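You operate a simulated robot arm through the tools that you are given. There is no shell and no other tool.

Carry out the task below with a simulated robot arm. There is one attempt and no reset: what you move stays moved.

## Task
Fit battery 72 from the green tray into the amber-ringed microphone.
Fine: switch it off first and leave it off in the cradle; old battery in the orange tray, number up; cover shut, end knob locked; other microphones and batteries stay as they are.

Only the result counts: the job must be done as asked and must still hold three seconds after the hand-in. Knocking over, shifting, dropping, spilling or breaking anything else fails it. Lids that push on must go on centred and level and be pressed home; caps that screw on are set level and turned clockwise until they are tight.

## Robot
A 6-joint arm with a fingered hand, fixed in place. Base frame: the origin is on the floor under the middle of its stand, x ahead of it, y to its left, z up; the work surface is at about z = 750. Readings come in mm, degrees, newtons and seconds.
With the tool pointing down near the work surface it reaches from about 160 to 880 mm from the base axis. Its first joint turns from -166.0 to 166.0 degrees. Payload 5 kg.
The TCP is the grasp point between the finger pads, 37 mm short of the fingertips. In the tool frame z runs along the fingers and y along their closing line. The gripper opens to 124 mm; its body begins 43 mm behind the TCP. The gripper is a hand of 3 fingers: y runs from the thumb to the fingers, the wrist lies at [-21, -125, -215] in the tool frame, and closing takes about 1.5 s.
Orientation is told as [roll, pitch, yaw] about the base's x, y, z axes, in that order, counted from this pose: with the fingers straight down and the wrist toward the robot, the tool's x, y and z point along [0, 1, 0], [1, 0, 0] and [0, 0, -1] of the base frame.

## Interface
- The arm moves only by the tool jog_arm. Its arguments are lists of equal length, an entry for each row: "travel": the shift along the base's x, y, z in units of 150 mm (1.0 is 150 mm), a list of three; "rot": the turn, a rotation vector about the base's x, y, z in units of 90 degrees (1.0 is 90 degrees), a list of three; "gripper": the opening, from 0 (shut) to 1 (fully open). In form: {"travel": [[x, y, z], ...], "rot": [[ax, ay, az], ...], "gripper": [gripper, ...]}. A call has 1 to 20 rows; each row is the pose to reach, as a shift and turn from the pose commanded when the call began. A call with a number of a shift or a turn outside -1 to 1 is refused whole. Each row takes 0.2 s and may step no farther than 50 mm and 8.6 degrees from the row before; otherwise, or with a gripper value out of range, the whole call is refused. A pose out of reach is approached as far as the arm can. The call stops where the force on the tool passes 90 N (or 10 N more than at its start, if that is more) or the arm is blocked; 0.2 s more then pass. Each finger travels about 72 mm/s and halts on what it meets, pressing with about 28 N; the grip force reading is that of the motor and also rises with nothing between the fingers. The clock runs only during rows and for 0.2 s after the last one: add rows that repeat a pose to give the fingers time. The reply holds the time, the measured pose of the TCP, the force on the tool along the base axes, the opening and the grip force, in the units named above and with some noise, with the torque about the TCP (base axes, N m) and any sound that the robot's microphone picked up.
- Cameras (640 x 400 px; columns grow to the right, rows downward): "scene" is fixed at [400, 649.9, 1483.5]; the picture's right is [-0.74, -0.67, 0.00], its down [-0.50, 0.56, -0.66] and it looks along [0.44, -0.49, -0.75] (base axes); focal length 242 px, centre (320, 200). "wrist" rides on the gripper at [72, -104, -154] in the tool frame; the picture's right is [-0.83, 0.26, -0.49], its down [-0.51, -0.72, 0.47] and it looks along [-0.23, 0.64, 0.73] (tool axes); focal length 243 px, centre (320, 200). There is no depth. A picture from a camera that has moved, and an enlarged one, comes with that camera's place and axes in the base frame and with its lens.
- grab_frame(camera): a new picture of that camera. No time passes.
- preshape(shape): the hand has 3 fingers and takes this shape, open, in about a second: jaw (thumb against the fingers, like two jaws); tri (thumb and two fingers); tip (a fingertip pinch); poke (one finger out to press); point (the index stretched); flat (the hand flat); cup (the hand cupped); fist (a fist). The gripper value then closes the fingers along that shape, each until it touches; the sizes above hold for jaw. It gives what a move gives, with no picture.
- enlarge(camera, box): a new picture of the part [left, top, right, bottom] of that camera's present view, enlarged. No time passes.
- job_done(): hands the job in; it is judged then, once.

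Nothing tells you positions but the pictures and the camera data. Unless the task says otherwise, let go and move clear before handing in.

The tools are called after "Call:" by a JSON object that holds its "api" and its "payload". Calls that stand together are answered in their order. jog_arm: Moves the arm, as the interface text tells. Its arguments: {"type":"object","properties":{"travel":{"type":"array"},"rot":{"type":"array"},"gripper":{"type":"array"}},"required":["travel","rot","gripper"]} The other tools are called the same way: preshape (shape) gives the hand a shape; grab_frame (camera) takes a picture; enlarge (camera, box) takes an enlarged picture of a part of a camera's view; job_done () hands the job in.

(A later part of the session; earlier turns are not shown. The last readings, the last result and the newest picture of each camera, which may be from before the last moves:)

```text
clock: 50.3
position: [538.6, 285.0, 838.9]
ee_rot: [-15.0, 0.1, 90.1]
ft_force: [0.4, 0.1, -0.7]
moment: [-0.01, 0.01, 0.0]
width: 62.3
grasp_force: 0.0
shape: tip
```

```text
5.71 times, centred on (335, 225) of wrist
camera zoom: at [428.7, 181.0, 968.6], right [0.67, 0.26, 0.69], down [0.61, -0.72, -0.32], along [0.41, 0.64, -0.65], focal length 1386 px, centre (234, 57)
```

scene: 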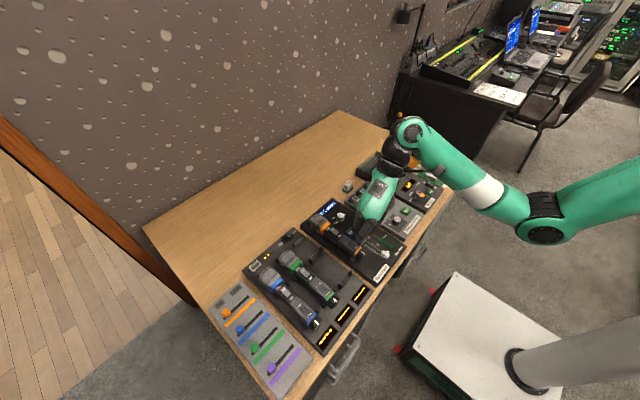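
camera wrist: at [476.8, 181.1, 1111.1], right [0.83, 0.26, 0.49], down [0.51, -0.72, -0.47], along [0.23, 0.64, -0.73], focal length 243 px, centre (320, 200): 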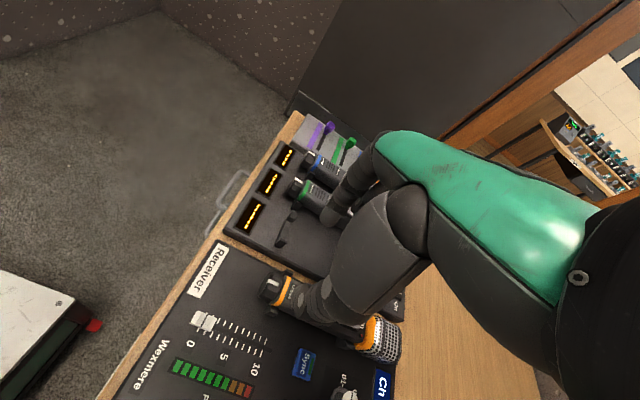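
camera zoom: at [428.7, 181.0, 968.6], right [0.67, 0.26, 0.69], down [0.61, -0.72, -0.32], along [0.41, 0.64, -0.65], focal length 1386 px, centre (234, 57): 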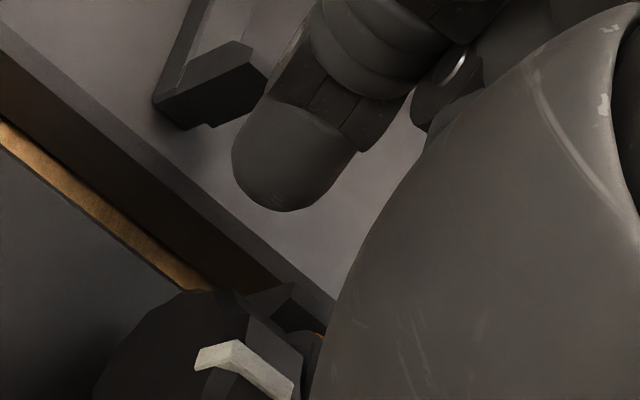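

The knob centre fits y≈285, z≈797 with half-width about 19 mm. I'll lower the last 11 mm, then close gently on the knob.

Call:
{"api": "jog_arm", "payload": {"travel": [[0, 0, -0.04], [0, 0, -0.073]], "rot": [[0, 0, 0], [0, 0, 0]], "gripper": [0.5, 0.5]}}

Call:
{"api": "jog_arm", "payload": {"travel": [[0, 0, 0], [0, 0, 0], [0, 0, 0], [0, 0, 0]], "rot": [[0, 0, 0], [0, 0, 0], [0, 0, 0], [0, 0, 0]], "gripper": [0.42, 0.36, 0.3, 0.25]}}

Call:
{"api": "enlarge", "payload": {"camera": "wrist", "box": [270, 190, 370, 300]}}

Call:
{"api": "enlarge", "payload": {"camera": "scene", "box": [340, 230, 380, 265]}}

```text
clock: 50.9
position: [538.1, 285.7, 827.8]
ee_rot: [-15.0, 0.0, 90.0]
ft_force: [0.5, -0.5, 0.4]
moment: [-0.02, 0.02, 0.04]
width: 62.6
grasp_force: 0.0
shape: tip
```

```text
clock: 51.9
position: [538.3, 284.9, 827.8]
ee_rot: [-15.1, -0.1, 90.0]
ft_force: [0.7, -0.3, 0.5]
moment: [0.02, -0.02, 0.0]
width: 32.0
grasp_force: 0.2
shape: tip
```

```text
3.64 times, centred on (320, 245) of wrist
camera zoom: at [428.7, 181.1, 958.1], right [0.67, 0.26, 0.69], down [0.61, -0.72, -0.32], along [0.41, 0.64, -0.65], focal length 882 px, centre (320, 36)
```

zoom: 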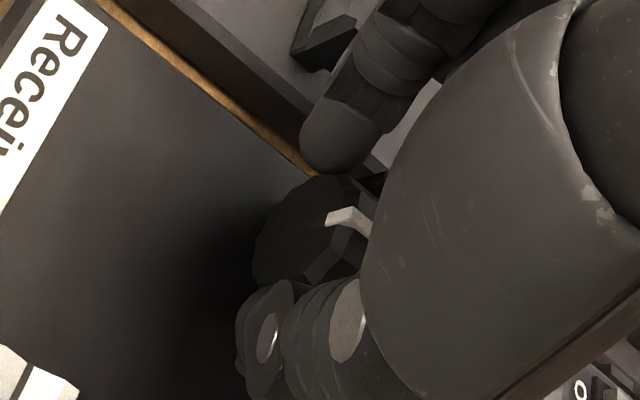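

```text
11.43 times, centred on (360, 248) of scene
camera zoom: at [400.0, 649.9, 1483.5], right [-0.74, -0.67, 0.0], down [-0.5, 0.56, -0.66], along [0.44, -0.49, -0.75], focal length 2767 px, centre (-137, -343)
```

zoom: 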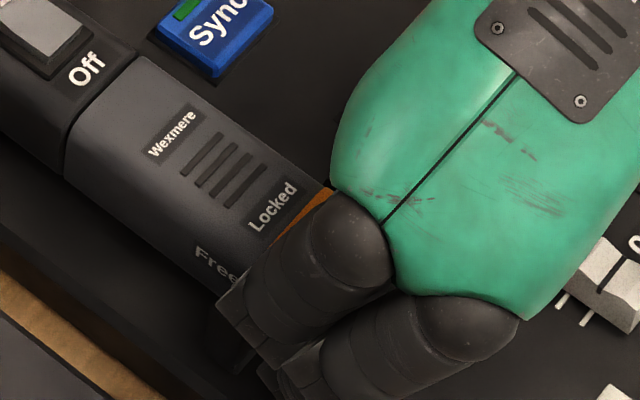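

No contact yet at reading 32. I'll continue closing onto the knob.

Call:
{"api": "jog_arm", "payload": {"travel": [[0, 0, 0], [0, 0, 0], [0, 0, 0], [0, 0, 0]], "rot": [[0, 0, 0], [0, 0, 0], [0, 0, 0], [0, 0, 0]], "gripper": [0.2, 0.15, 0.1, 0.05]}}

Call:
{"api": "enlarge", "payload": {"camera": "wrist", "box": [270, 190, 370, 300]}}

Call:
{"api": "enlarge", "payload": {"camera": "scene", "box": [320, 210, 390, 265]}}

```text
clock: 52.9
position: [538.7, 286.3, 828.4]
ee_rot: [-15.0, -0.2, 90.0]
ft_force: [0.2, -0.6, 0.6]
moment: [-0.01, -0.02, -0.04]
width: 29.5
grasp_force: 27.8
shape: tip
```

```text
3.64 times, centred on (320, 245) of wrist
camera zoom: at [428.8, 181.1, 958.1], right [0.67, 0.26, 0.69], down [0.61, -0.72, -0.32], along [0.41, 0.64, -0.65], focal length 882 px, centre (320, 36)
```

zoom: 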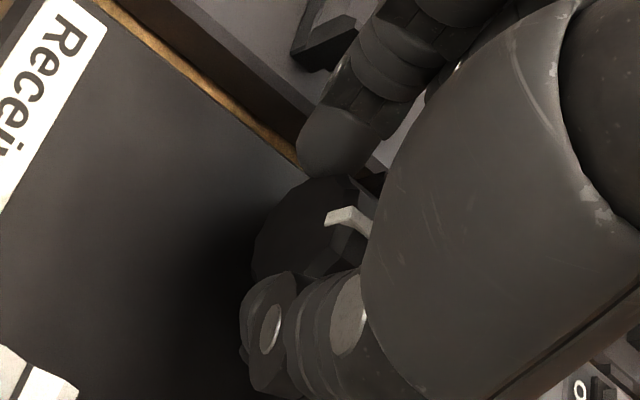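

```text
7.27 times, centred on (355, 238) of scene
camera zoom: at [400.0, 649.9, 1483.5], right [-0.74, -0.67, 0.0], down [-0.5, 0.56, -0.66], along [0.44, -0.49, -0.75], focal length 1761 px, centre (66, -73)
```

zoom: 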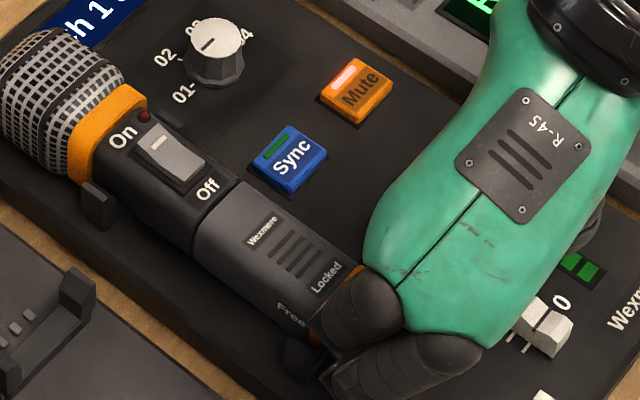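

The knob is gripped at 28 N and the mic has not moved. I'll turn −15° about the knob axis (top toward +y) with a slight downward bias, then check.

Call:
{"api": "jog_arm", "payload": {"travel": [[0, 0.027, -0.012], [0, 0.0535, -0.022]], "rot": [[-0.0833, 0, 0], [-0.1667, 0, 0]], "gripper": [0, 0]}}

Call:
{"api": "enlarge", "payload": {"camera": "wrist", "box": [270, 190, 370, 300]}}

Call:
{"api": "enlarge", "payload": {"camera": "scene", "box": [320, 210, 390, 265]}}

```text
clock: 53.5
position: [537.1, 295.3, 825.7]
ee_rot: [-15.2, 15.0, 90.0]
ft_force: [-1.1, 0.4, 15.1]
moment: [-0.1, -0.08, -0.12]
width: 29.8
grasp_force: 28.2
shape: tip
```

```text
3.64 times, centred on (320, 245) of wrist
camera zoom: at [428.6, 226.6, 978.4], right [0.67, 0.43, 0.6], down [0.61, -0.78, -0.13], along [0.42, 0.45, -0.79], focal length 882 px, centre (320, 36)
```

zoom: 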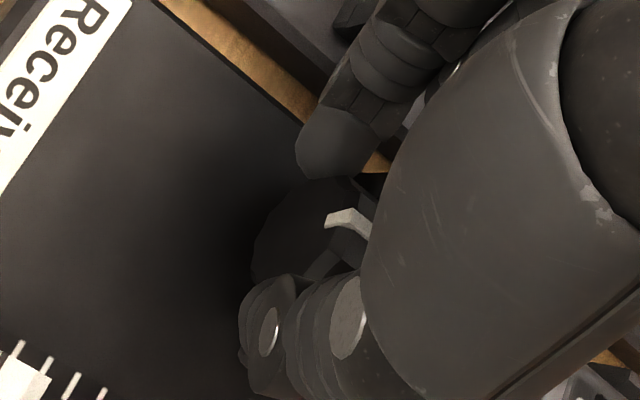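

```text
7.27 times, centred on (355, 238) of scene
camera zoom: at [400.0, 649.9, 1483.5], right [-0.74, -0.67, 0.0], down [-0.5, 0.56, -0.66], along [0.44, -0.49, -0.75], focal length 1761 px, centre (66, -73)
```

zoom: 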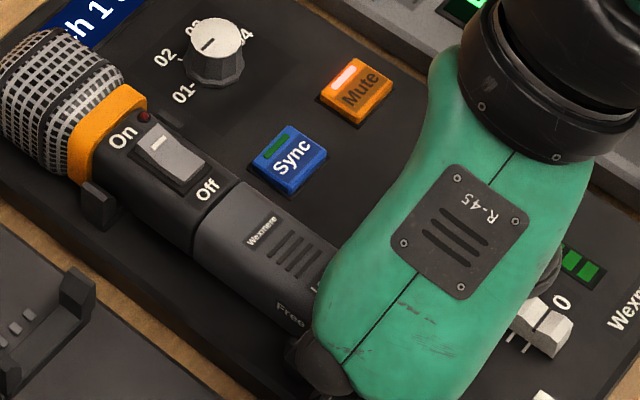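

The knob turns with the hand while the body stays still. I'll continue another −15°.

Call:
{"api": "jog_arm", "payload": {"travel": [[0, 0.0256, -0.0087], [0, 0.05, -0.0206]], "rot": [[-0.0833, 0, 0], [-0.1667, 0, 0]], "gripper": [0, 0]}}

Call:
{"api": "enlarge", "payload": {"camera": "wrist", "box": [270, 190, 370, 300]}}

Call:
{"api": "enlarge", "payload": {"camera": "scene", "box": [320, 210, 390, 265]}}

```text
clock: 54.1
position: [537.8, 301.1, 823.0]
ee_rot: [-15.1, 29.9, 90.1]
ft_force: [1.8, 2.2, 18.1]
moment: [-0.23, -0.23, -0.09]
width: 30.4
grasp_force: 28.1
shape: tip
```

```text
3.64 times, centred on (320, 245) of wrist
camera zoom: at [428.3, 275.9, 987.1], right [0.67, 0.57, 0.47], down [0.61, -0.79, 0.08], along [0.41, 0.23, -0.88], focal length 882 px, centre (320, 36)
```

zoom: 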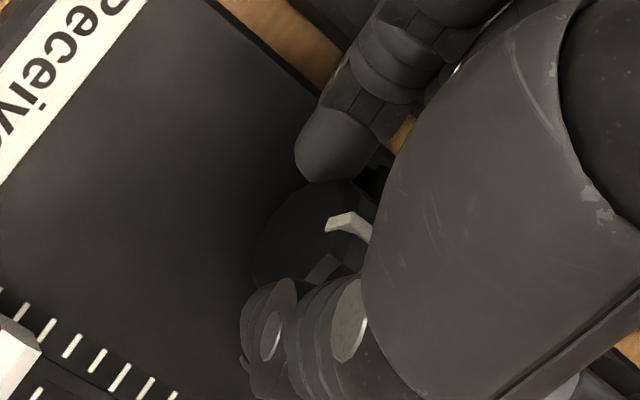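

```text
7.27 times, centred on (355, 238) of scene
camera zoom: at [400.0, 649.9, 1483.5], right [-0.74, -0.67, 0.0], down [-0.5, 0.56, -0.66], along [0.44, -0.49, -0.75], focal length 1761 px, centre (66, -73)
```

zoom: 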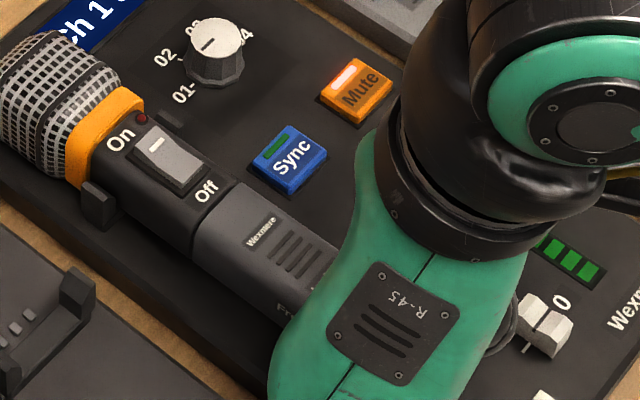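

The knob has turned 30° with the hand. I'll release while retreating along the finger axis to see whether it stays.

Call:
{"api": "jog_arm", "payload": {"travel": [[-0.005, 0.01, 0.017], [-0.017, 0.032, 0.055], [-0.035, 0.064, 0.11], [-0.052, 0.097, 0.167], [-0.07, 0.13, 0.25]], "rot": [[0, 0, 0], [0, 0, 0], [0, 0, 0], [0, 0, 0], [0, 0, 0]], "gripper": [0.3, 0.35, 0.42, 0.5, 0.5]}}

Call:
{"api": "enlarge", "payload": {"camera": "wrist", "box": [230, 190, 370, 320]}}

Call:
{"api": "enlarge", "payload": {"camera": "scene", "box": [320, 210, 390, 265]}}

```text
clock: 55.3
position: [526.9, 319.9, 859.0]
ee_rot: [-15.0, 29.9, 89.9]
ft_force: [0.2, -0.2, 0.2]
moment: [-0.02, 0.02, -0.01]
width: 61.4
grasp_force: 0.0
shape: tip
```

```text
3.08 times, centred on (300, 255) of wrist
camera zoom: at [417.8, 295.0, 1024.0], right [0.67, 0.57, 0.47], down [0.61, -0.79, 0.08], along [0.41, 0.23, -0.88], focal length 746 px, centre (382, 31)
```

zoom: 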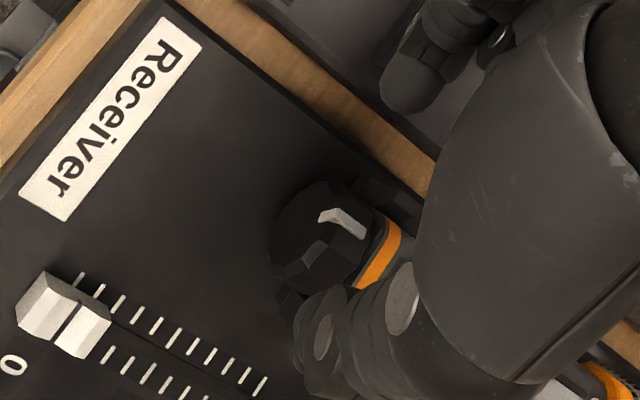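

```text
7.27 times, centred on (355, 238) of scene
camera zoom: at [400.0, 649.9, 1483.5], right [-0.74, -0.67, 0.0], down [-0.5, 0.56, -0.66], along [0.44, -0.49, -0.75], focal length 1761 px, centre (66, -73)
```

zoom: 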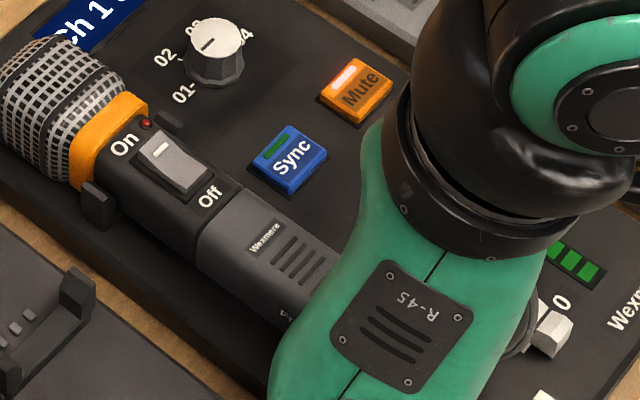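

The knob stayed turned after release. I'll swing the hand back to +15° above the knob, aligned with its next flats, for a second grip.

Call:
{"api": "jog_arm", "payload": {"travel": [[0.002, -0.057, 0.05], [0.004, -0.113, 0.07], [0.007, -0.17, 0.07], [0.01, -0.227, 0.07], [0.012, -0.283, 0.07], [0.013, -0.34, 0.05], [0.013, -0.34, 0.0]], "rot": [[0.0833, 0, 0], [0.1667, 0, 0], [0.25, 0, 0], [0.3333, 0, 0], [0.4167, 0, 0], [0.5, 0, 0], [0.5, 0, 0]], "gripper": [0.5, 0.5, 0.5, 0.5, 0.5, 0.5, 0.5]}}

Call:
{"api": "enlarge", "payload": {"camera": "wrist", "box": [230, 190, 370, 320]}}

Call:
{"api": "enlarge", "payload": {"camera": "scene", "box": [335, 215, 385, 265]}}

```text
clock: 56.9
position: [528.8, 269.4, 858.9]
ee_rot: [-15.1, -15.2, 89.9]
ft_force: [0.8, -1.0, 0.5]
moment: [0.0, -0.01, 0.01]
width: 61.7
grasp_force: 0.2
shape: tip
```

```text
3.08 times, centred on (300, 255) of wrist
camera zoom: at [419.7, 135.1, 957.6], right [0.67, 0.07, 0.74], down [0.61, -0.61, -0.5], along [0.41, 0.79, -0.46], focal length 746 px, centre (382, 31)
```

zoom: 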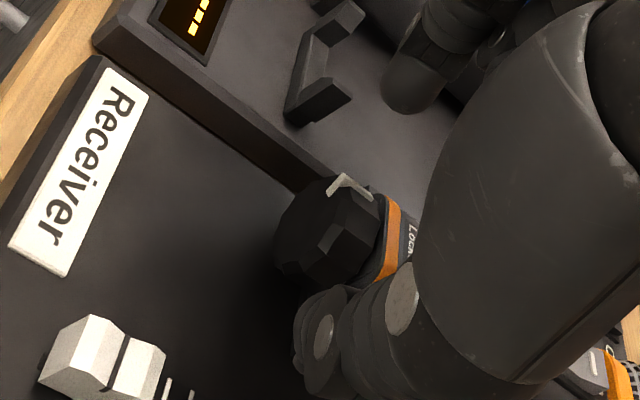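

```text
8.00 times, centred on (360, 240) of scene
camera zoom: at [400.0, 649.9, 1483.5], right [-0.74, -0.67, 0.0], down [-0.5, 0.56, -0.66], along [0.44, -0.49, -0.75], focal length 1937 px, centre (0, -120)
```

zoom: 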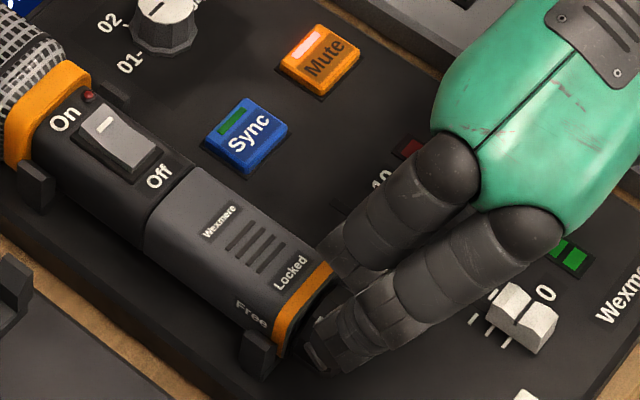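

The mark now leans about 30° toward +y while the body stayed put. I'll descend along the finger axis and re-grip.

Call:
{"api": "jog_arm", "payload": {"travel": [[0.03, 0.029, -0.109], [0.06, 0.055, -0.215]], "rot": [[0, 0, 0], [0, 0, 0]], "gripper": [0.5, 0.5]}}

Call:
{"api": "enlarge", "payload": {"camera": "wrist", "box": [270, 190, 370, 300]}}

Call:
{"api": "enlarge", "payload": {"camera": "scene", "box": [335, 215, 385, 265]}}

```text
clock: 57.5
position: [537.9, 277.5, 826.9]
ee_rot: [-15.1, -15.2, 89.9]
ft_force: [-0.3, -0.6, 0.0]
moment: [-0.03, -0.03, -0.03]
width: 61.7
grasp_force: 0.0
shape: tip
```

```text
3.64 times, centred on (320, 245) of wrist
camera zoom: at [429.1, 143.5, 925.2], right [0.67, 0.07, 0.74], down [0.61, -0.61, -0.5], along [0.41, 0.79, -0.46], focal length 882 px, centre (320, 36)
```

zoom: 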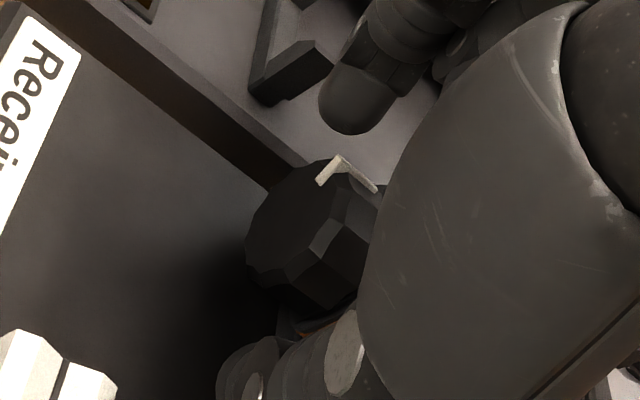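

```text
8.00 times, centred on (360, 240) of scene
camera zoom: at [400.0, 649.9, 1483.5], right [-0.74, -0.67, 0.0], down [-0.5, 0.56, -0.66], along [0.44, -0.49, -0.75], focal length 1937 px, centre (0, -120)
```

zoom: 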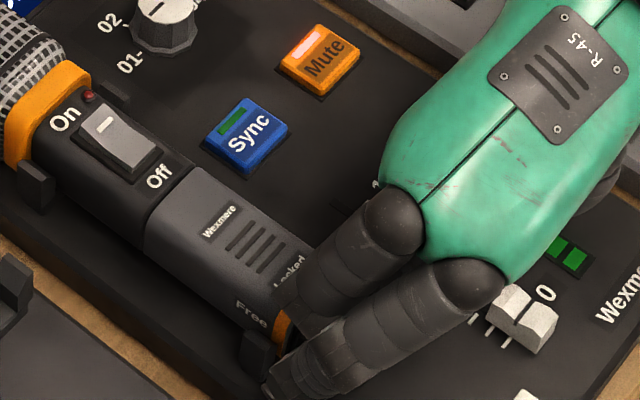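

Aligned with the flats again. I'll close and then turn from +15° to −30°.

Call:
{"api": "jog_arm", "payload": {"travel": [[0, 0, 0], [0, 0, 0], [0, 0, 0], [0, 0, 0], [0, 0, 0]], "rot": [[0, 0, 0], [0, 0, 0], [0, 0, 0], [0, 0, 0], [0, 0, 0]], "gripper": [0.4, 0.3, 0.2, 0.1, 0.0]}}

Call:
{"api": "jog_arm", "payload": {"travel": [[0, 0.0267, -0.007], [0, 0.0533, -0.013], [0, 0.08, -0.017], [0, 0.107, -0.02], [0, 0.132, -0.029], [0, 0.157, -0.041]], "rot": [[-0.0833, 0, 0], [-0.1667, 0, 0], [-0.25, 0, 0], [-0.3333, 0, 0], [-0.4167, 0, 0], [-0.5, 0, 0]], "gripper": [0, 0, 0, 0, 0, 0]}}

Call:
{"api": "enlarge", "payload": {"camera": "wrist", "box": [270, 190, 370, 300]}}

Call:
{"api": "enlarge", "payload": {"camera": "scene", "box": [320, 210, 390, 265]}}

```text
clock: 58.7
position: [538.5, 278.2, 826.4]
ee_rot: [-15.0, -15.1, 90.0]
ft_force: [0.5, 0.2, -0.3]
moment: [-0.06, 0.01, -0.01]
width: 30.7
grasp_force: 28.4
shape: tip
```

```text
clock: 60.1
position: [539.2, 302.3, 822.8]
ee_rot: [-15.1, 30.0, 90.0]
ft_force: [4.6, 3.6, 16.2]
moment: [0.25, -0.31, -0.02]
width: 31.6
grasp_force: 28.1
shape: tip
```

```text
3.64 times, centred on (320, 245) of wrist
camera zoom: at [428.7, 276.5, 986.1], right [0.67, 0.57, 0.47], down [0.61, -0.79, 0.08], along [0.41, 0.23, -0.88], focal length 882 px, centre (320, 36)
```

zoom: 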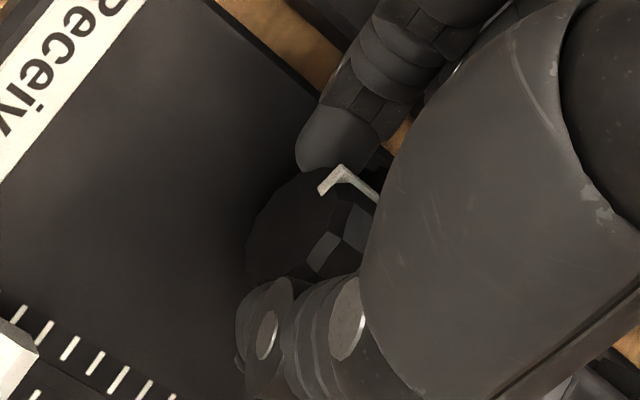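

```text
7.27 times, centred on (355, 238) of scene
camera zoom: at [400.0, 649.9, 1483.5], right [-0.74, -0.67, 0.0], down [-0.5, 0.56, -0.66], along [0.44, -0.49, -0.75], focal length 1761 px, centre (66, -73)
```

zoom: 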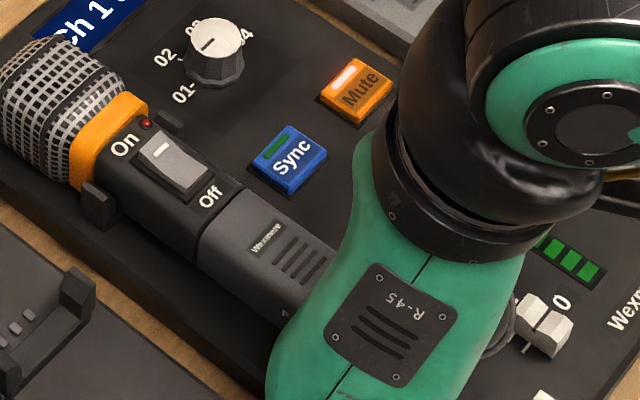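

The knob has turned about 75° in total. I'll release, retreat and look at the mark against the "Free" label.

Call:
{"api": "jog_arm", "payload": {"travel": [[-0.005, 0.01, 0.017], [-0.017, 0.032, 0.055], [-0.035, 0.064, 0.11], [-0.052, 0.097, 0.167], [-0.07, 0.1, 0.3], [-0.07, 0.0, 0.55], [-0.2, -0.1, 0.75]], "rot": [[0, 0, 0], [0, 0, 0], [0, 0, 0], [0, 0, 0], [0.08, 0, 0], [0.16, 0, 0], [0.25, 0, 0]], "gripper": [0.3, 0.35, 0.42, 0.5, 0.5, 0.5, 0.5]}}

Call:
{"api": "enlarge", "payload": {"camera": "scene", "box": [345, 237, 375, 262]}}

Call:
{"api": "enlarge", "payload": {"camera": "scene", "box": [320, 210, 390, 265]}}

Call:
{"api": "enlarge", "payload": {"camera": "wrist", "box": [230, 190, 370, 340]}}

```text
clock: 61.7
position: [507.5, 286.2, 933.5]
ee_rot: [-15.1, 7.5, 90.1]
ft_force: [-0.7, 0.0, 0.5]
moment: [-0.01, -0.07, 0.0]
width: 61.6
grasp_force: 0.0
shape: tip
```

```text
16.00 times, centred on (360, 250) of scene
camera zoom: at [400.0, 649.9, 1483.5], right [-0.74, -0.67, 0.0], down [-0.5, 0.56, -0.66], along [0.44, -0.49, -0.75], focal length 3874 px, centre (-320, -592)
```

zoom: 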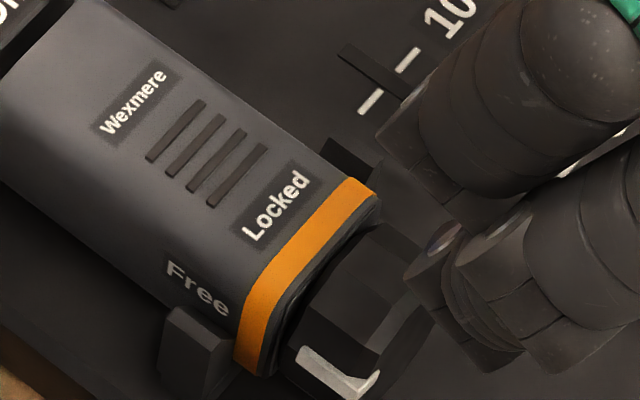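

```text
7.27 times, centred on (355, 238) of scene
camera zoom: at [400.0, 649.9, 1483.5], right [-0.74, -0.67, 0.0], down [-0.5, 0.56, -0.66], along [0.44, -0.49, -0.75], focal length 1761 px, centre (66, -73)
```

zoom: 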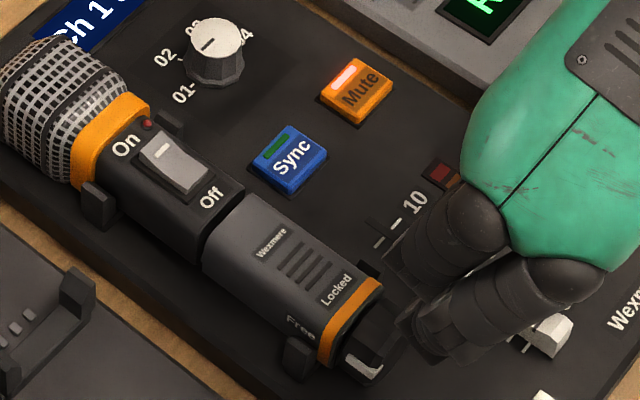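

```text
2.67 times, centred on (300, 265) of wrist
camera zoom: at [398.9, 198.6, 1075.3], right [0.67, 0.35, 0.65], down [0.61, -0.76, -0.23], along [0.41, 0.55, -0.72], focal length 647 px, centre (373, 27)
```

zoom: 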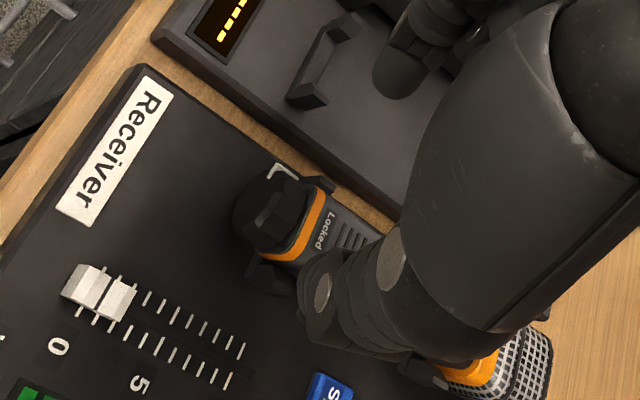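

The grey sleeve with the ring and knob has slid back a few millimetres, leaving a gap at the seam. So the cover slides off along the axis once unlocked. I'll look closer.

Call:
{"api": "enlarge", "payload": {"camera": "scene", "box": [335, 228, 360, 246]}}

Call:
{"api": "enlarge", "payload": {"camera": "scene", "box": [350, 245, 375, 263]}}

Call:
{"api": "enlarge", "payload": {"camera": "wrist", "box": [240, 240, 330, 310]}}

```text
16.00 times, centred on (348, 237) of scene
camera zoom: at [400.0, 649.9, 1483.5], right [-0.74, -0.67, 0.0], down [-0.5, 0.56, -0.66], along [0.44, -0.49, -0.75], focal length 3874 px, centre (-120, -392)
```

zoom: 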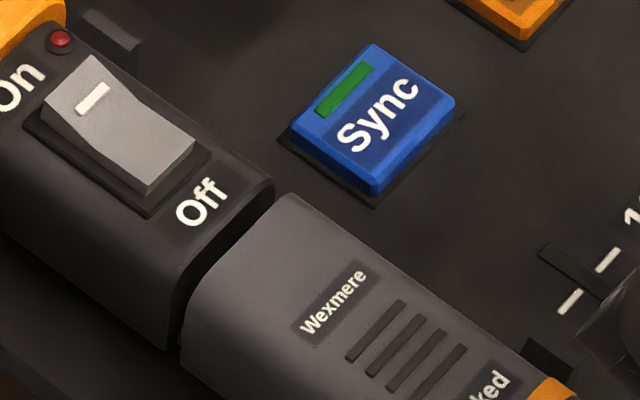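

```text
16.00 times, centred on (362, 254) of scene
camera zoom: at [400.0, 649.9, 1483.5], right [-0.74, -0.67, 0.0], down [-0.5, 0.56, -0.66], along [0.44, -0.49, -0.75], focal length 3874 px, centre (-360, -664)
```

zoom: 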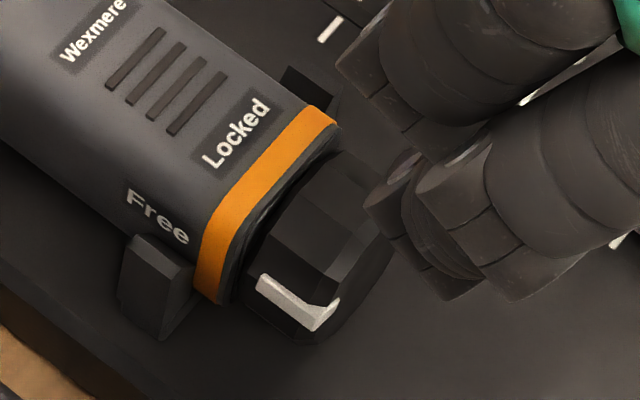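

```text
5.71 times, centred on (285, 275) of wrist
camera zoom: at [398.9, 198.6, 1075.3], right [0.67, 0.35, 0.65], down [0.61, -0.76, -0.23], along [0.41, 0.55, -0.72], focal length 1386 px, centre (520, -229)
```

zoom: 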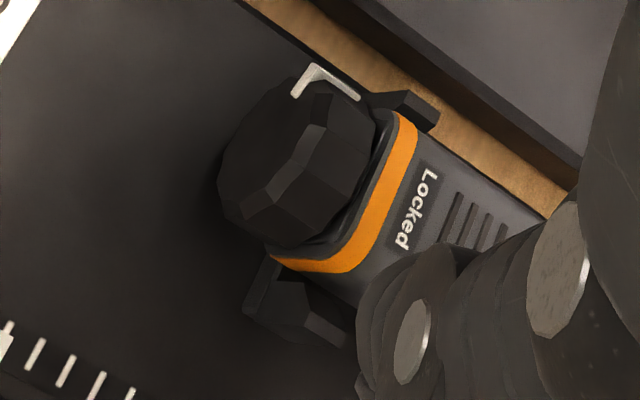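

The knob marker points at "Free" and the sleeve has slid back slightly. I'll re-grip the knob at the +15° alignment and pull the sleeve straight back along −x.

Call:
{"api": "jog_arm", "payload": {"travel": [[0.03, -0.04, -0.16], [0.06, -0.08, -0.32], [0.097, -0.12, -0.48]], "rot": [[0.0833, 0, 0], [0.1667, 0, 0], [0.25, 0, 0]], "gripper": [0.5, 0.5, 0.5]}}

Call:
{"api": "enlarge", "payload": {"camera": "wrist", "box": [270, 190, 370, 300]}}

Call:
{"api": "enlarge", "payload": {"camera": "scene", "box": [335, 215, 385, 265]}}

```text
clock: 62.5
position: [523.4, 268.3, 861.9]
ee_rot: [-15.1, -15.1, 90.0]
ft_force: [-0.6, -0.7, -0.2]
moment: [0.01, -0.04, 0.03]
width: 61.5
grasp_force: 0.1
shape: tip
```

```text
3.64 times, centred on (320, 245) of wrist
camera zoom: at [413.8, 133.7, 958.4], right [0.67, 0.07, 0.74], down [0.61, -0.61, -0.5], along [0.41, 0.79, -0.46], focal length 882 px, centre (320, 36)
```

zoom: 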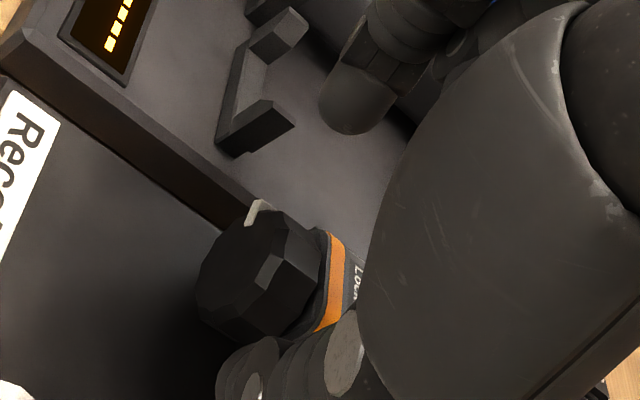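

```text
8.00 times, centred on (360, 240) of scene
camera zoom: at [400.0, 649.9, 1483.5], right [-0.74, -0.67, 0.0], down [-0.5, 0.56, -0.66], along [0.44, -0.49, -0.75], focal length 1937 px, centre (0, -120)
```

zoom: 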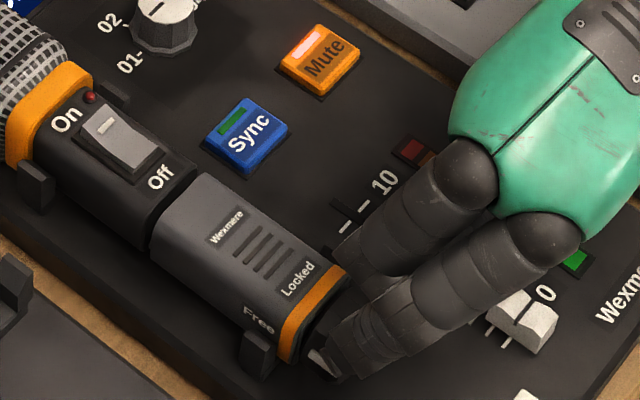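

Lined up over the knob. I'll descend, close, and pull back 30 mm slowly.

Call:
{"api": "jog_arm", "payload": {"travel": [[0.03, 0.029, -0.109], [0.055, 0.058, -0.216], [0.055, 0.058, -0.216], [0.055, 0.058, -0.216], [0.055, 0.058, -0.216], [0.055, 0.058, -0.216], [0.055, 0.058, -0.216]], "rot": [[0, 0, 0], [0, 0, 0], [0, 0, 0], [0, 0, 0], [0, 0, 0], [0, 0, 0], [0, 0, 0]], "gripper": [0.5, 0.5, 0.4, 0.3, 0.2, 0.1, 0]}}

Call:
{"api": "enlarge", "payload": {"camera": "wrist", "box": [270, 190, 370, 300]}}

Call:
{"api": "jog_arm", "payload": {"travel": [[-0.03, 0, 0], [-0.06, 0, 0], [-0.1, 0, 0]], "rot": [[0, 0, 0], [0, 0, 0], [0, 0, 0]], "gripper": [0, 0, 0]}}

Call:
{"api": "enlarge", "payload": {"camera": "wrist", "box": [270, 190, 370, 300]}}

Call:
{"api": "enlarge", "payload": {"camera": "scene", "box": [320, 210, 390, 265]}}

```text
clock: 64.1
position: [531.5, 276.6, 828.6]
ee_rot: [-15.0, -15.1, 90.1]
ft_force: [0.1, 0.4, 1.6]
moment: [0.11, -0.02, -0.02]
width: 29.8
grasp_force: 28.4
shape: tip
```

```text
3.64 times, centred on (320, 245) of wrist
camera zoom: at [421.9, 142.9, 926.4], right [0.67, 0.07, 0.74], down [0.61, -0.61, -0.5], along [0.41, 0.79, -0.46], focal length 882 px, centre (320, 36)
```

zoom: 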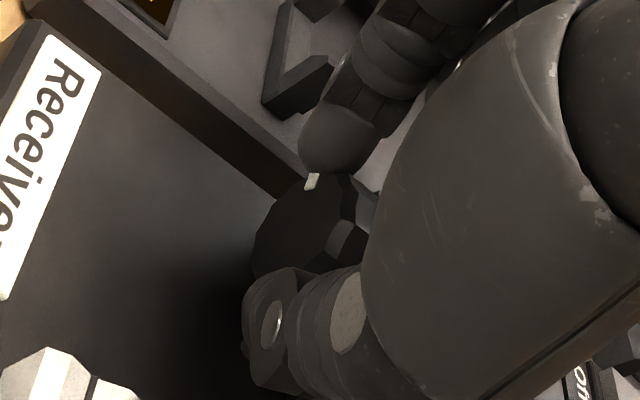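

```text
clock: 64.9
position: [516.3, 277.2, 828.2]
ee_rot: [-15.0, -15.2, 90.0]
ft_force: [0.7, -1.8, 0.9]
moment: [0.09, 0.01, -0.01]
width: 30.2
grasp_force: 27.5
shape: tip
```

```text
3.64 times, centred on (320, 245) of wrist
camera zoom: at [407.0, 142.8, 926.5], right [0.67, 0.07, 0.73], down [0.61, -0.61, -0.5], along [0.41, 0.79, -0.46], focal length 882 px, centre (320, 36)
```

zoom: 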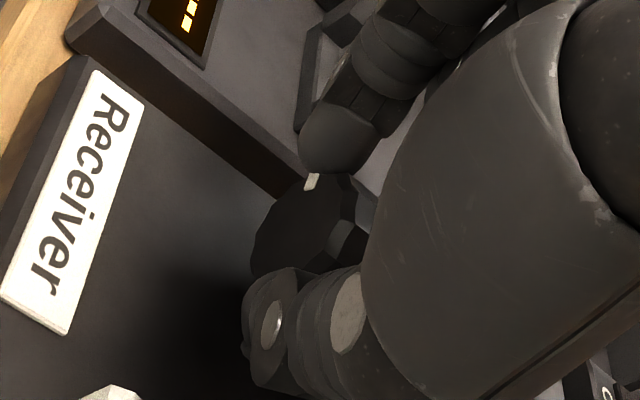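

```text
7.27 times, centred on (355, 238) of scene
camera zoom: at [400.0, 649.9, 1483.5], right [-0.74, -0.67, 0.0], down [-0.5, 0.56, -0.66], along [0.44, -0.49, -0.75], focal length 1761 px, centre (66, -73)
```

zoom: 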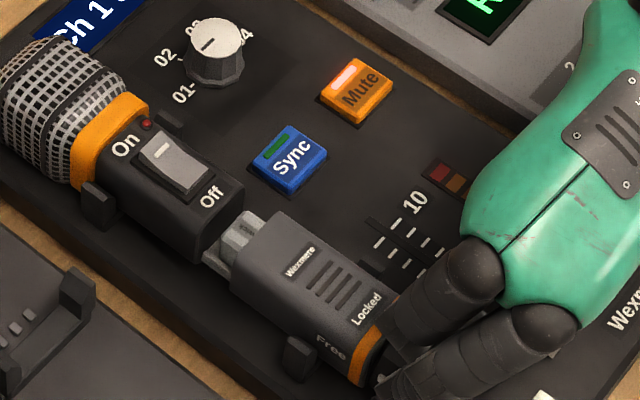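

The sleeve slides easily and the battery is appearing. I'll keep pulling another 30 mm.

Call:
{"api": "jog_arm", "payload": {"travel": [[-0.05, 0, 0], [-0.1, 0, 0], [-0.15, 0, 0], [-0.2, 0, 0]], "rot": [[0, 0, 0], [0, 0, 0], [0, 0, 0], [0, 0, 0]], "gripper": [0, 0, 0, 0]}}

Call:
{"api": "enlarge", "payload": {"camera": "scene", "box": [320, 210, 400, 275]}}

Call:
{"api": "enlarge", "payload": {"camera": "scene", "box": [340, 230, 370, 252]}}

```text
clock: 65.9
position: [486.0, 277.8, 827.3]
ee_rot: [-15.0, -15.1, 90.1]
ft_force: [-0.1, -0.5, 0.1]
moment: [0.05, 0.0, -0.06]
width: 30.0
grasp_force: 28.1
shape: tip
```

```text
6.15 times, centred on (360, 242) of scene
camera zoom: at [400.0, 649.9, 1483.5], right [-0.74, -0.67, 0.0], down [-0.5, 0.56, -0.66], along [0.44, -0.49, -0.75], focal length 1490 px, centre (74, -62)
```

zoom: 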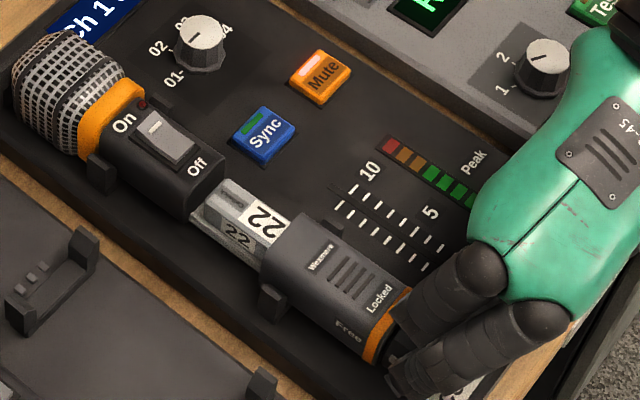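

```text
16.00 times, centred on (355, 241) of scene
camera zoom: at [400.0, 649.9, 1483.5], right [-0.74, -0.67, 0.0], down [-0.5, 0.56, -0.66], along [0.44, -0.49, -0.75], focal length 3874 px, centre (-240, -456)
```

zoom: 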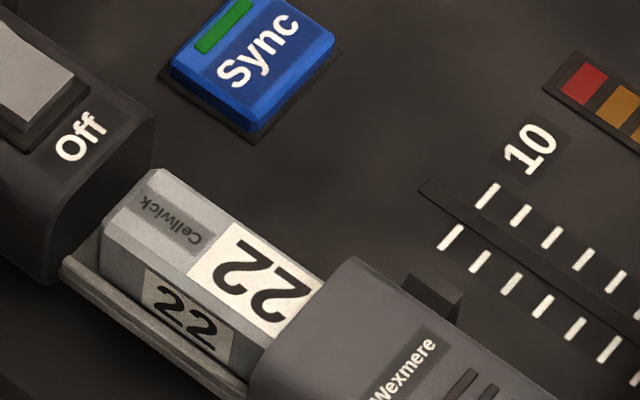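

Battery 22 is inside, with its number end toward the tail, the same way battery 72 lies in the tray. I'll pull a little more to uncover it fully.

Call:
{"api": "jog_arm", "payload": {"travel": [[-0.04, 0, 0], [-0.08, 0, 0], [-0.11, 0, 0]], "rot": [[0, 0, 0], [0, 0, 0], [0, 0, 0]], "gripper": [0, 0, 0]}}

Call:
{"api": "enlarge", "payload": {"camera": "scene", "box": [320, 210, 400, 275]}}

Call:
{"api": "enlarge", "payload": {"camera": "scene", "box": [345, 232, 380, 257]}}

```text
clock: 66.7
position: [469.3, 277.5, 827.8]
ee_rot: [-15.0, -15.1, 90.0]
ft_force: [5.9, 0.6, -0.2]
moment: [0.09, -0.13, 0.09]
width: 26.7
grasp_force: 28.5
shape: tip
```

```text
6.15 times, centred on (360, 242) of scene
camera zoom: at [400.0, 649.9, 1483.5], right [-0.74, -0.67, 0.0], down [-0.5, 0.56, -0.66], along [0.44, -0.49, -0.75], focal length 1490 px, centre (74, -62)
```

zoom: 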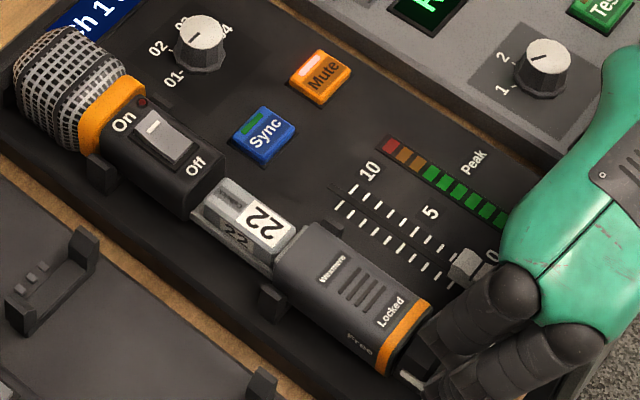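

```text
16.00 times, centred on (362, 244) of scene
camera zoom: at [400.0, 649.9, 1483.5], right [-0.74, -0.67, 0.0], down [-0.5, 0.56, -0.66], along [0.44, -0.49, -0.75], focal length 3874 px, centre (-360, -512)
```

zoom: 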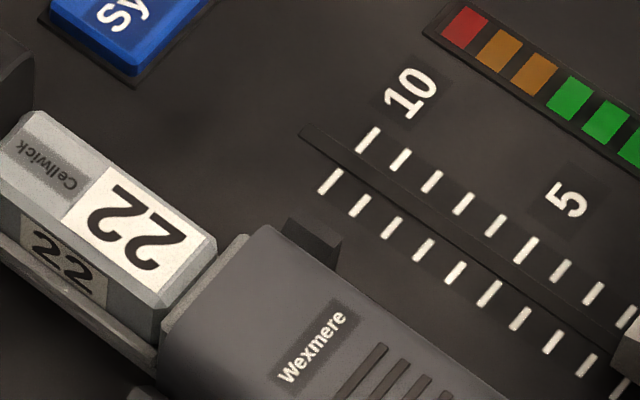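

The cover has reached its stop and the battery is fully exposed. I'll release with a small opening, since the fader is near the thumb, and retreat along the finger axis.

Call:
{"api": "jog_arm", "payload": {"travel": [[0.005, 0, 0], [0.005, 0, 0], [-0.01, -0.015, 0.055], [-0.04, -0.04, 0.16], [-0.07, -0.065, 0.26], [-0.1, -0.065, 0.45], [-0.1, -0.065, 0.7]], "rot": [[0, 0, 0], [0, 0, 0], [0, 0, 0], [0, 0, 0], [0, 0, 0], [0, 0, 0], [0, 0, 0]], "gripper": [0.32, 0.34, 0.34, 0.34, 0.36, 0.4, 0.4]}}

Call:
{"api": "enlarge", "payload": {"camera": "scene", "box": [320, 205, 420, 285]}}

Call:
{"api": "enlarge", "payload": {"camera": "scene", "box": [340, 228, 380, 258]}}

Call:
{"api": "grab_frame", "payload": {"camera": "wrist"}}

```text
clock: 68.3
position: [454.6, 267.7, 934.4]
ee_rot: [-15.0, -15.0, 90.1]
ft_force: [0.3, 0.4, 0.1]
moment: [-0.03, 0.02, 0.01]
width: 49.2
grasp_force: 0.0
shape: tip
```

```text
5.00 times, centred on (370, 245) of scene
camera zoom: at [400.0, 649.9, 1483.5], right [-0.74, -0.67, 0.0], down [-0.5, 0.56, -0.66], along [0.44, -0.49, -0.75], focal length 1211 px, centre (70, -25)
```

zoom: 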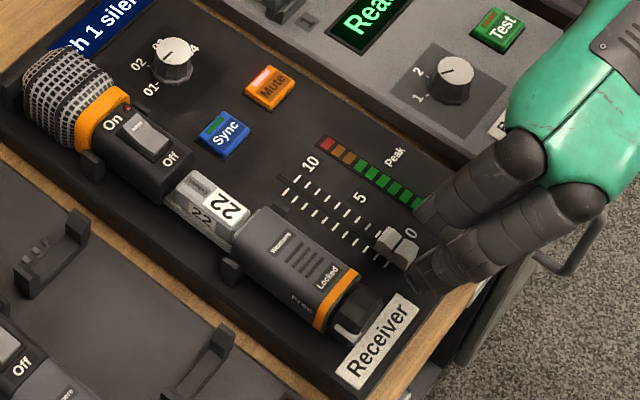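

```text
13.33 times, centred on (360, 243) of scene
camera zoom: at [400.0, 649.9, 1483.5], right [-0.74, -0.67, 0.0], down [-0.5, 0.56, -0.66], along [0.44, -0.49, -0.75], focal length 3228 px, centre (-213, -373)
```

zoom: 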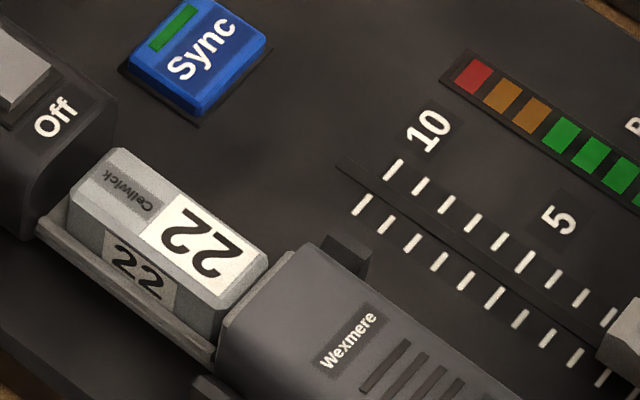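

```text
taken
camera wrist: at [345.0, 133.3, 1032.9], right [0.67, 0.07, 0.73], down [0.61, -0.61, -0.5], along [0.41, 0.79, -0.46], focal length 243 px, centre (320, 200)
```

wrist: 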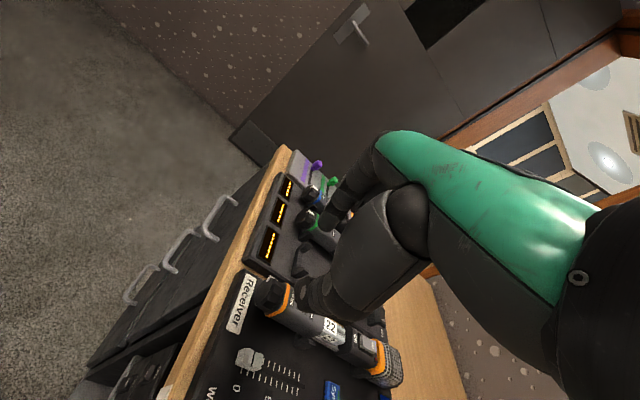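

Battery 22 is fully exposed and the mic is stable. I'll bring the hand to vertical above the battery to get an accurate look at it.

Call:
{"api": "jog_arm", "payload": {"travel": [[0.24, 0.03, 0.0], [0.48, 0.06, 0.0], [0.72, 0.1, 0.0], [0.98, 0.12, 0.0]], "rot": [[-0.0415, 0.0415, 0.0055], [-0.083, 0.083, 0.011], [-0.1244, 0.1244, 0.0164], [-0.1658, 0.1658, 0.0218]], "gripper": [0.5, 0.5, 0.5, 0.5]}}

Call:
{"api": "enlarge", "payload": {"camera": "wrist", "box": [220, 200, 400, 330]}}

Call:
{"api": "enlarge", "payload": {"camera": "scene", "box": [325, 205, 395, 260]}}

```text
clock: 69.3
position: [600.9, 284.9, 934.5]
ee_rot: [0.1, 0.0, 90.0]
ft_force: [0.1, 0.4, 0.8]
moment: [0.01, -0.06, -0.01]
width: 61.6
grasp_force: 0.0
shape: tip
```

```text
3.08 times, centred on (310, 265) of wrist
camera zoom: at [530.2, 180.7, 1088.4], right [0.83, 0.26, 0.49], down [0.51, -0.72, -0.47], along [0.23, 0.64, -0.73], focal length 746 px, centre (351, 0)
```

zoom: 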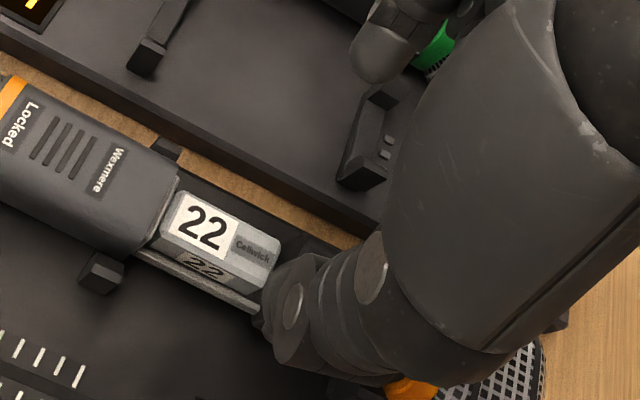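

```text
7.27 times, centred on (360, 232) of scene
camera zoom: at [400.0, 649.9, 1483.5], right [-0.74, -0.67, 0.0], down [-0.5, 0.56, -0.66], along [0.44, -0.49, -0.75], focal length 1761 px, centre (29, -36)
```

zoom: 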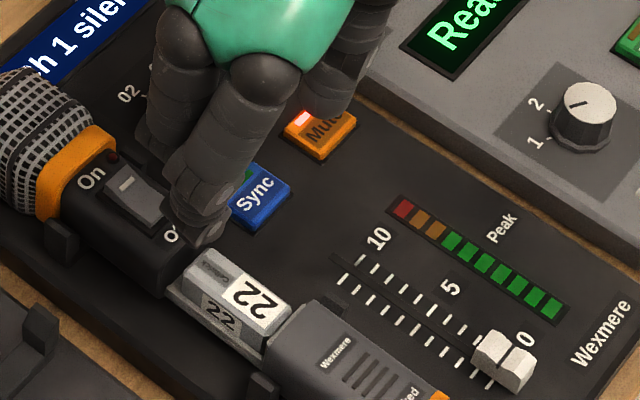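

Both cameras see the battery clearly. I'll zoom in to triangulate its faces.

Call:
{"api": "enlarge", "payload": {"camera": "wrist", "box": [255, 250, 305, 300]}}

Call:
{"api": "enlarge", "payload": {"camera": "scene", "box": [337, 233, 367, 255]}}

```text
8.00 times, centred on (280, 275) of wrist
camera zoom: at [530.2, 180.7, 1088.4], right [0.83, 0.26, 0.49], down [0.51, -0.72, -0.47], along [0.23, 0.64, -0.73], focal length 1941 px, centre (640, -400)
```

zoom: 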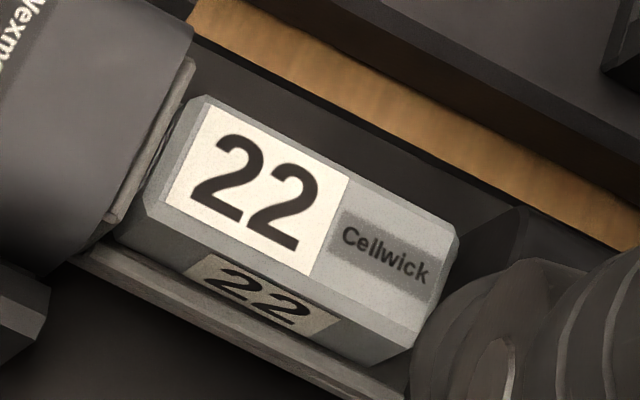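

```text
16.00 times, centred on (352, 244) of scene
camera zoom: at [400.0, 649.9, 1483.5], right [-0.74, -0.67, 0.0], down [-0.5, 0.56, -0.66], along [0.44, -0.49, -0.75], focal length 3874 px, centre (-192, -504)
```

zoom: 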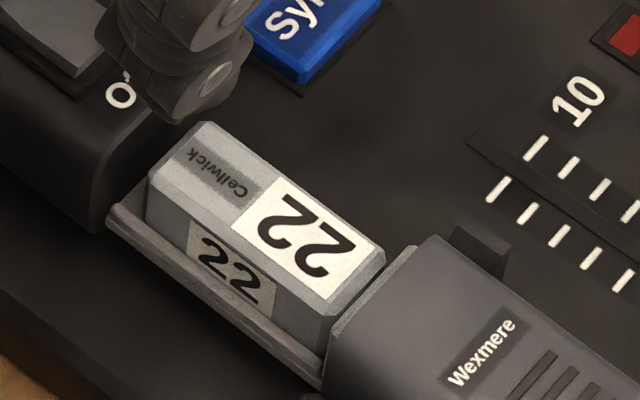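

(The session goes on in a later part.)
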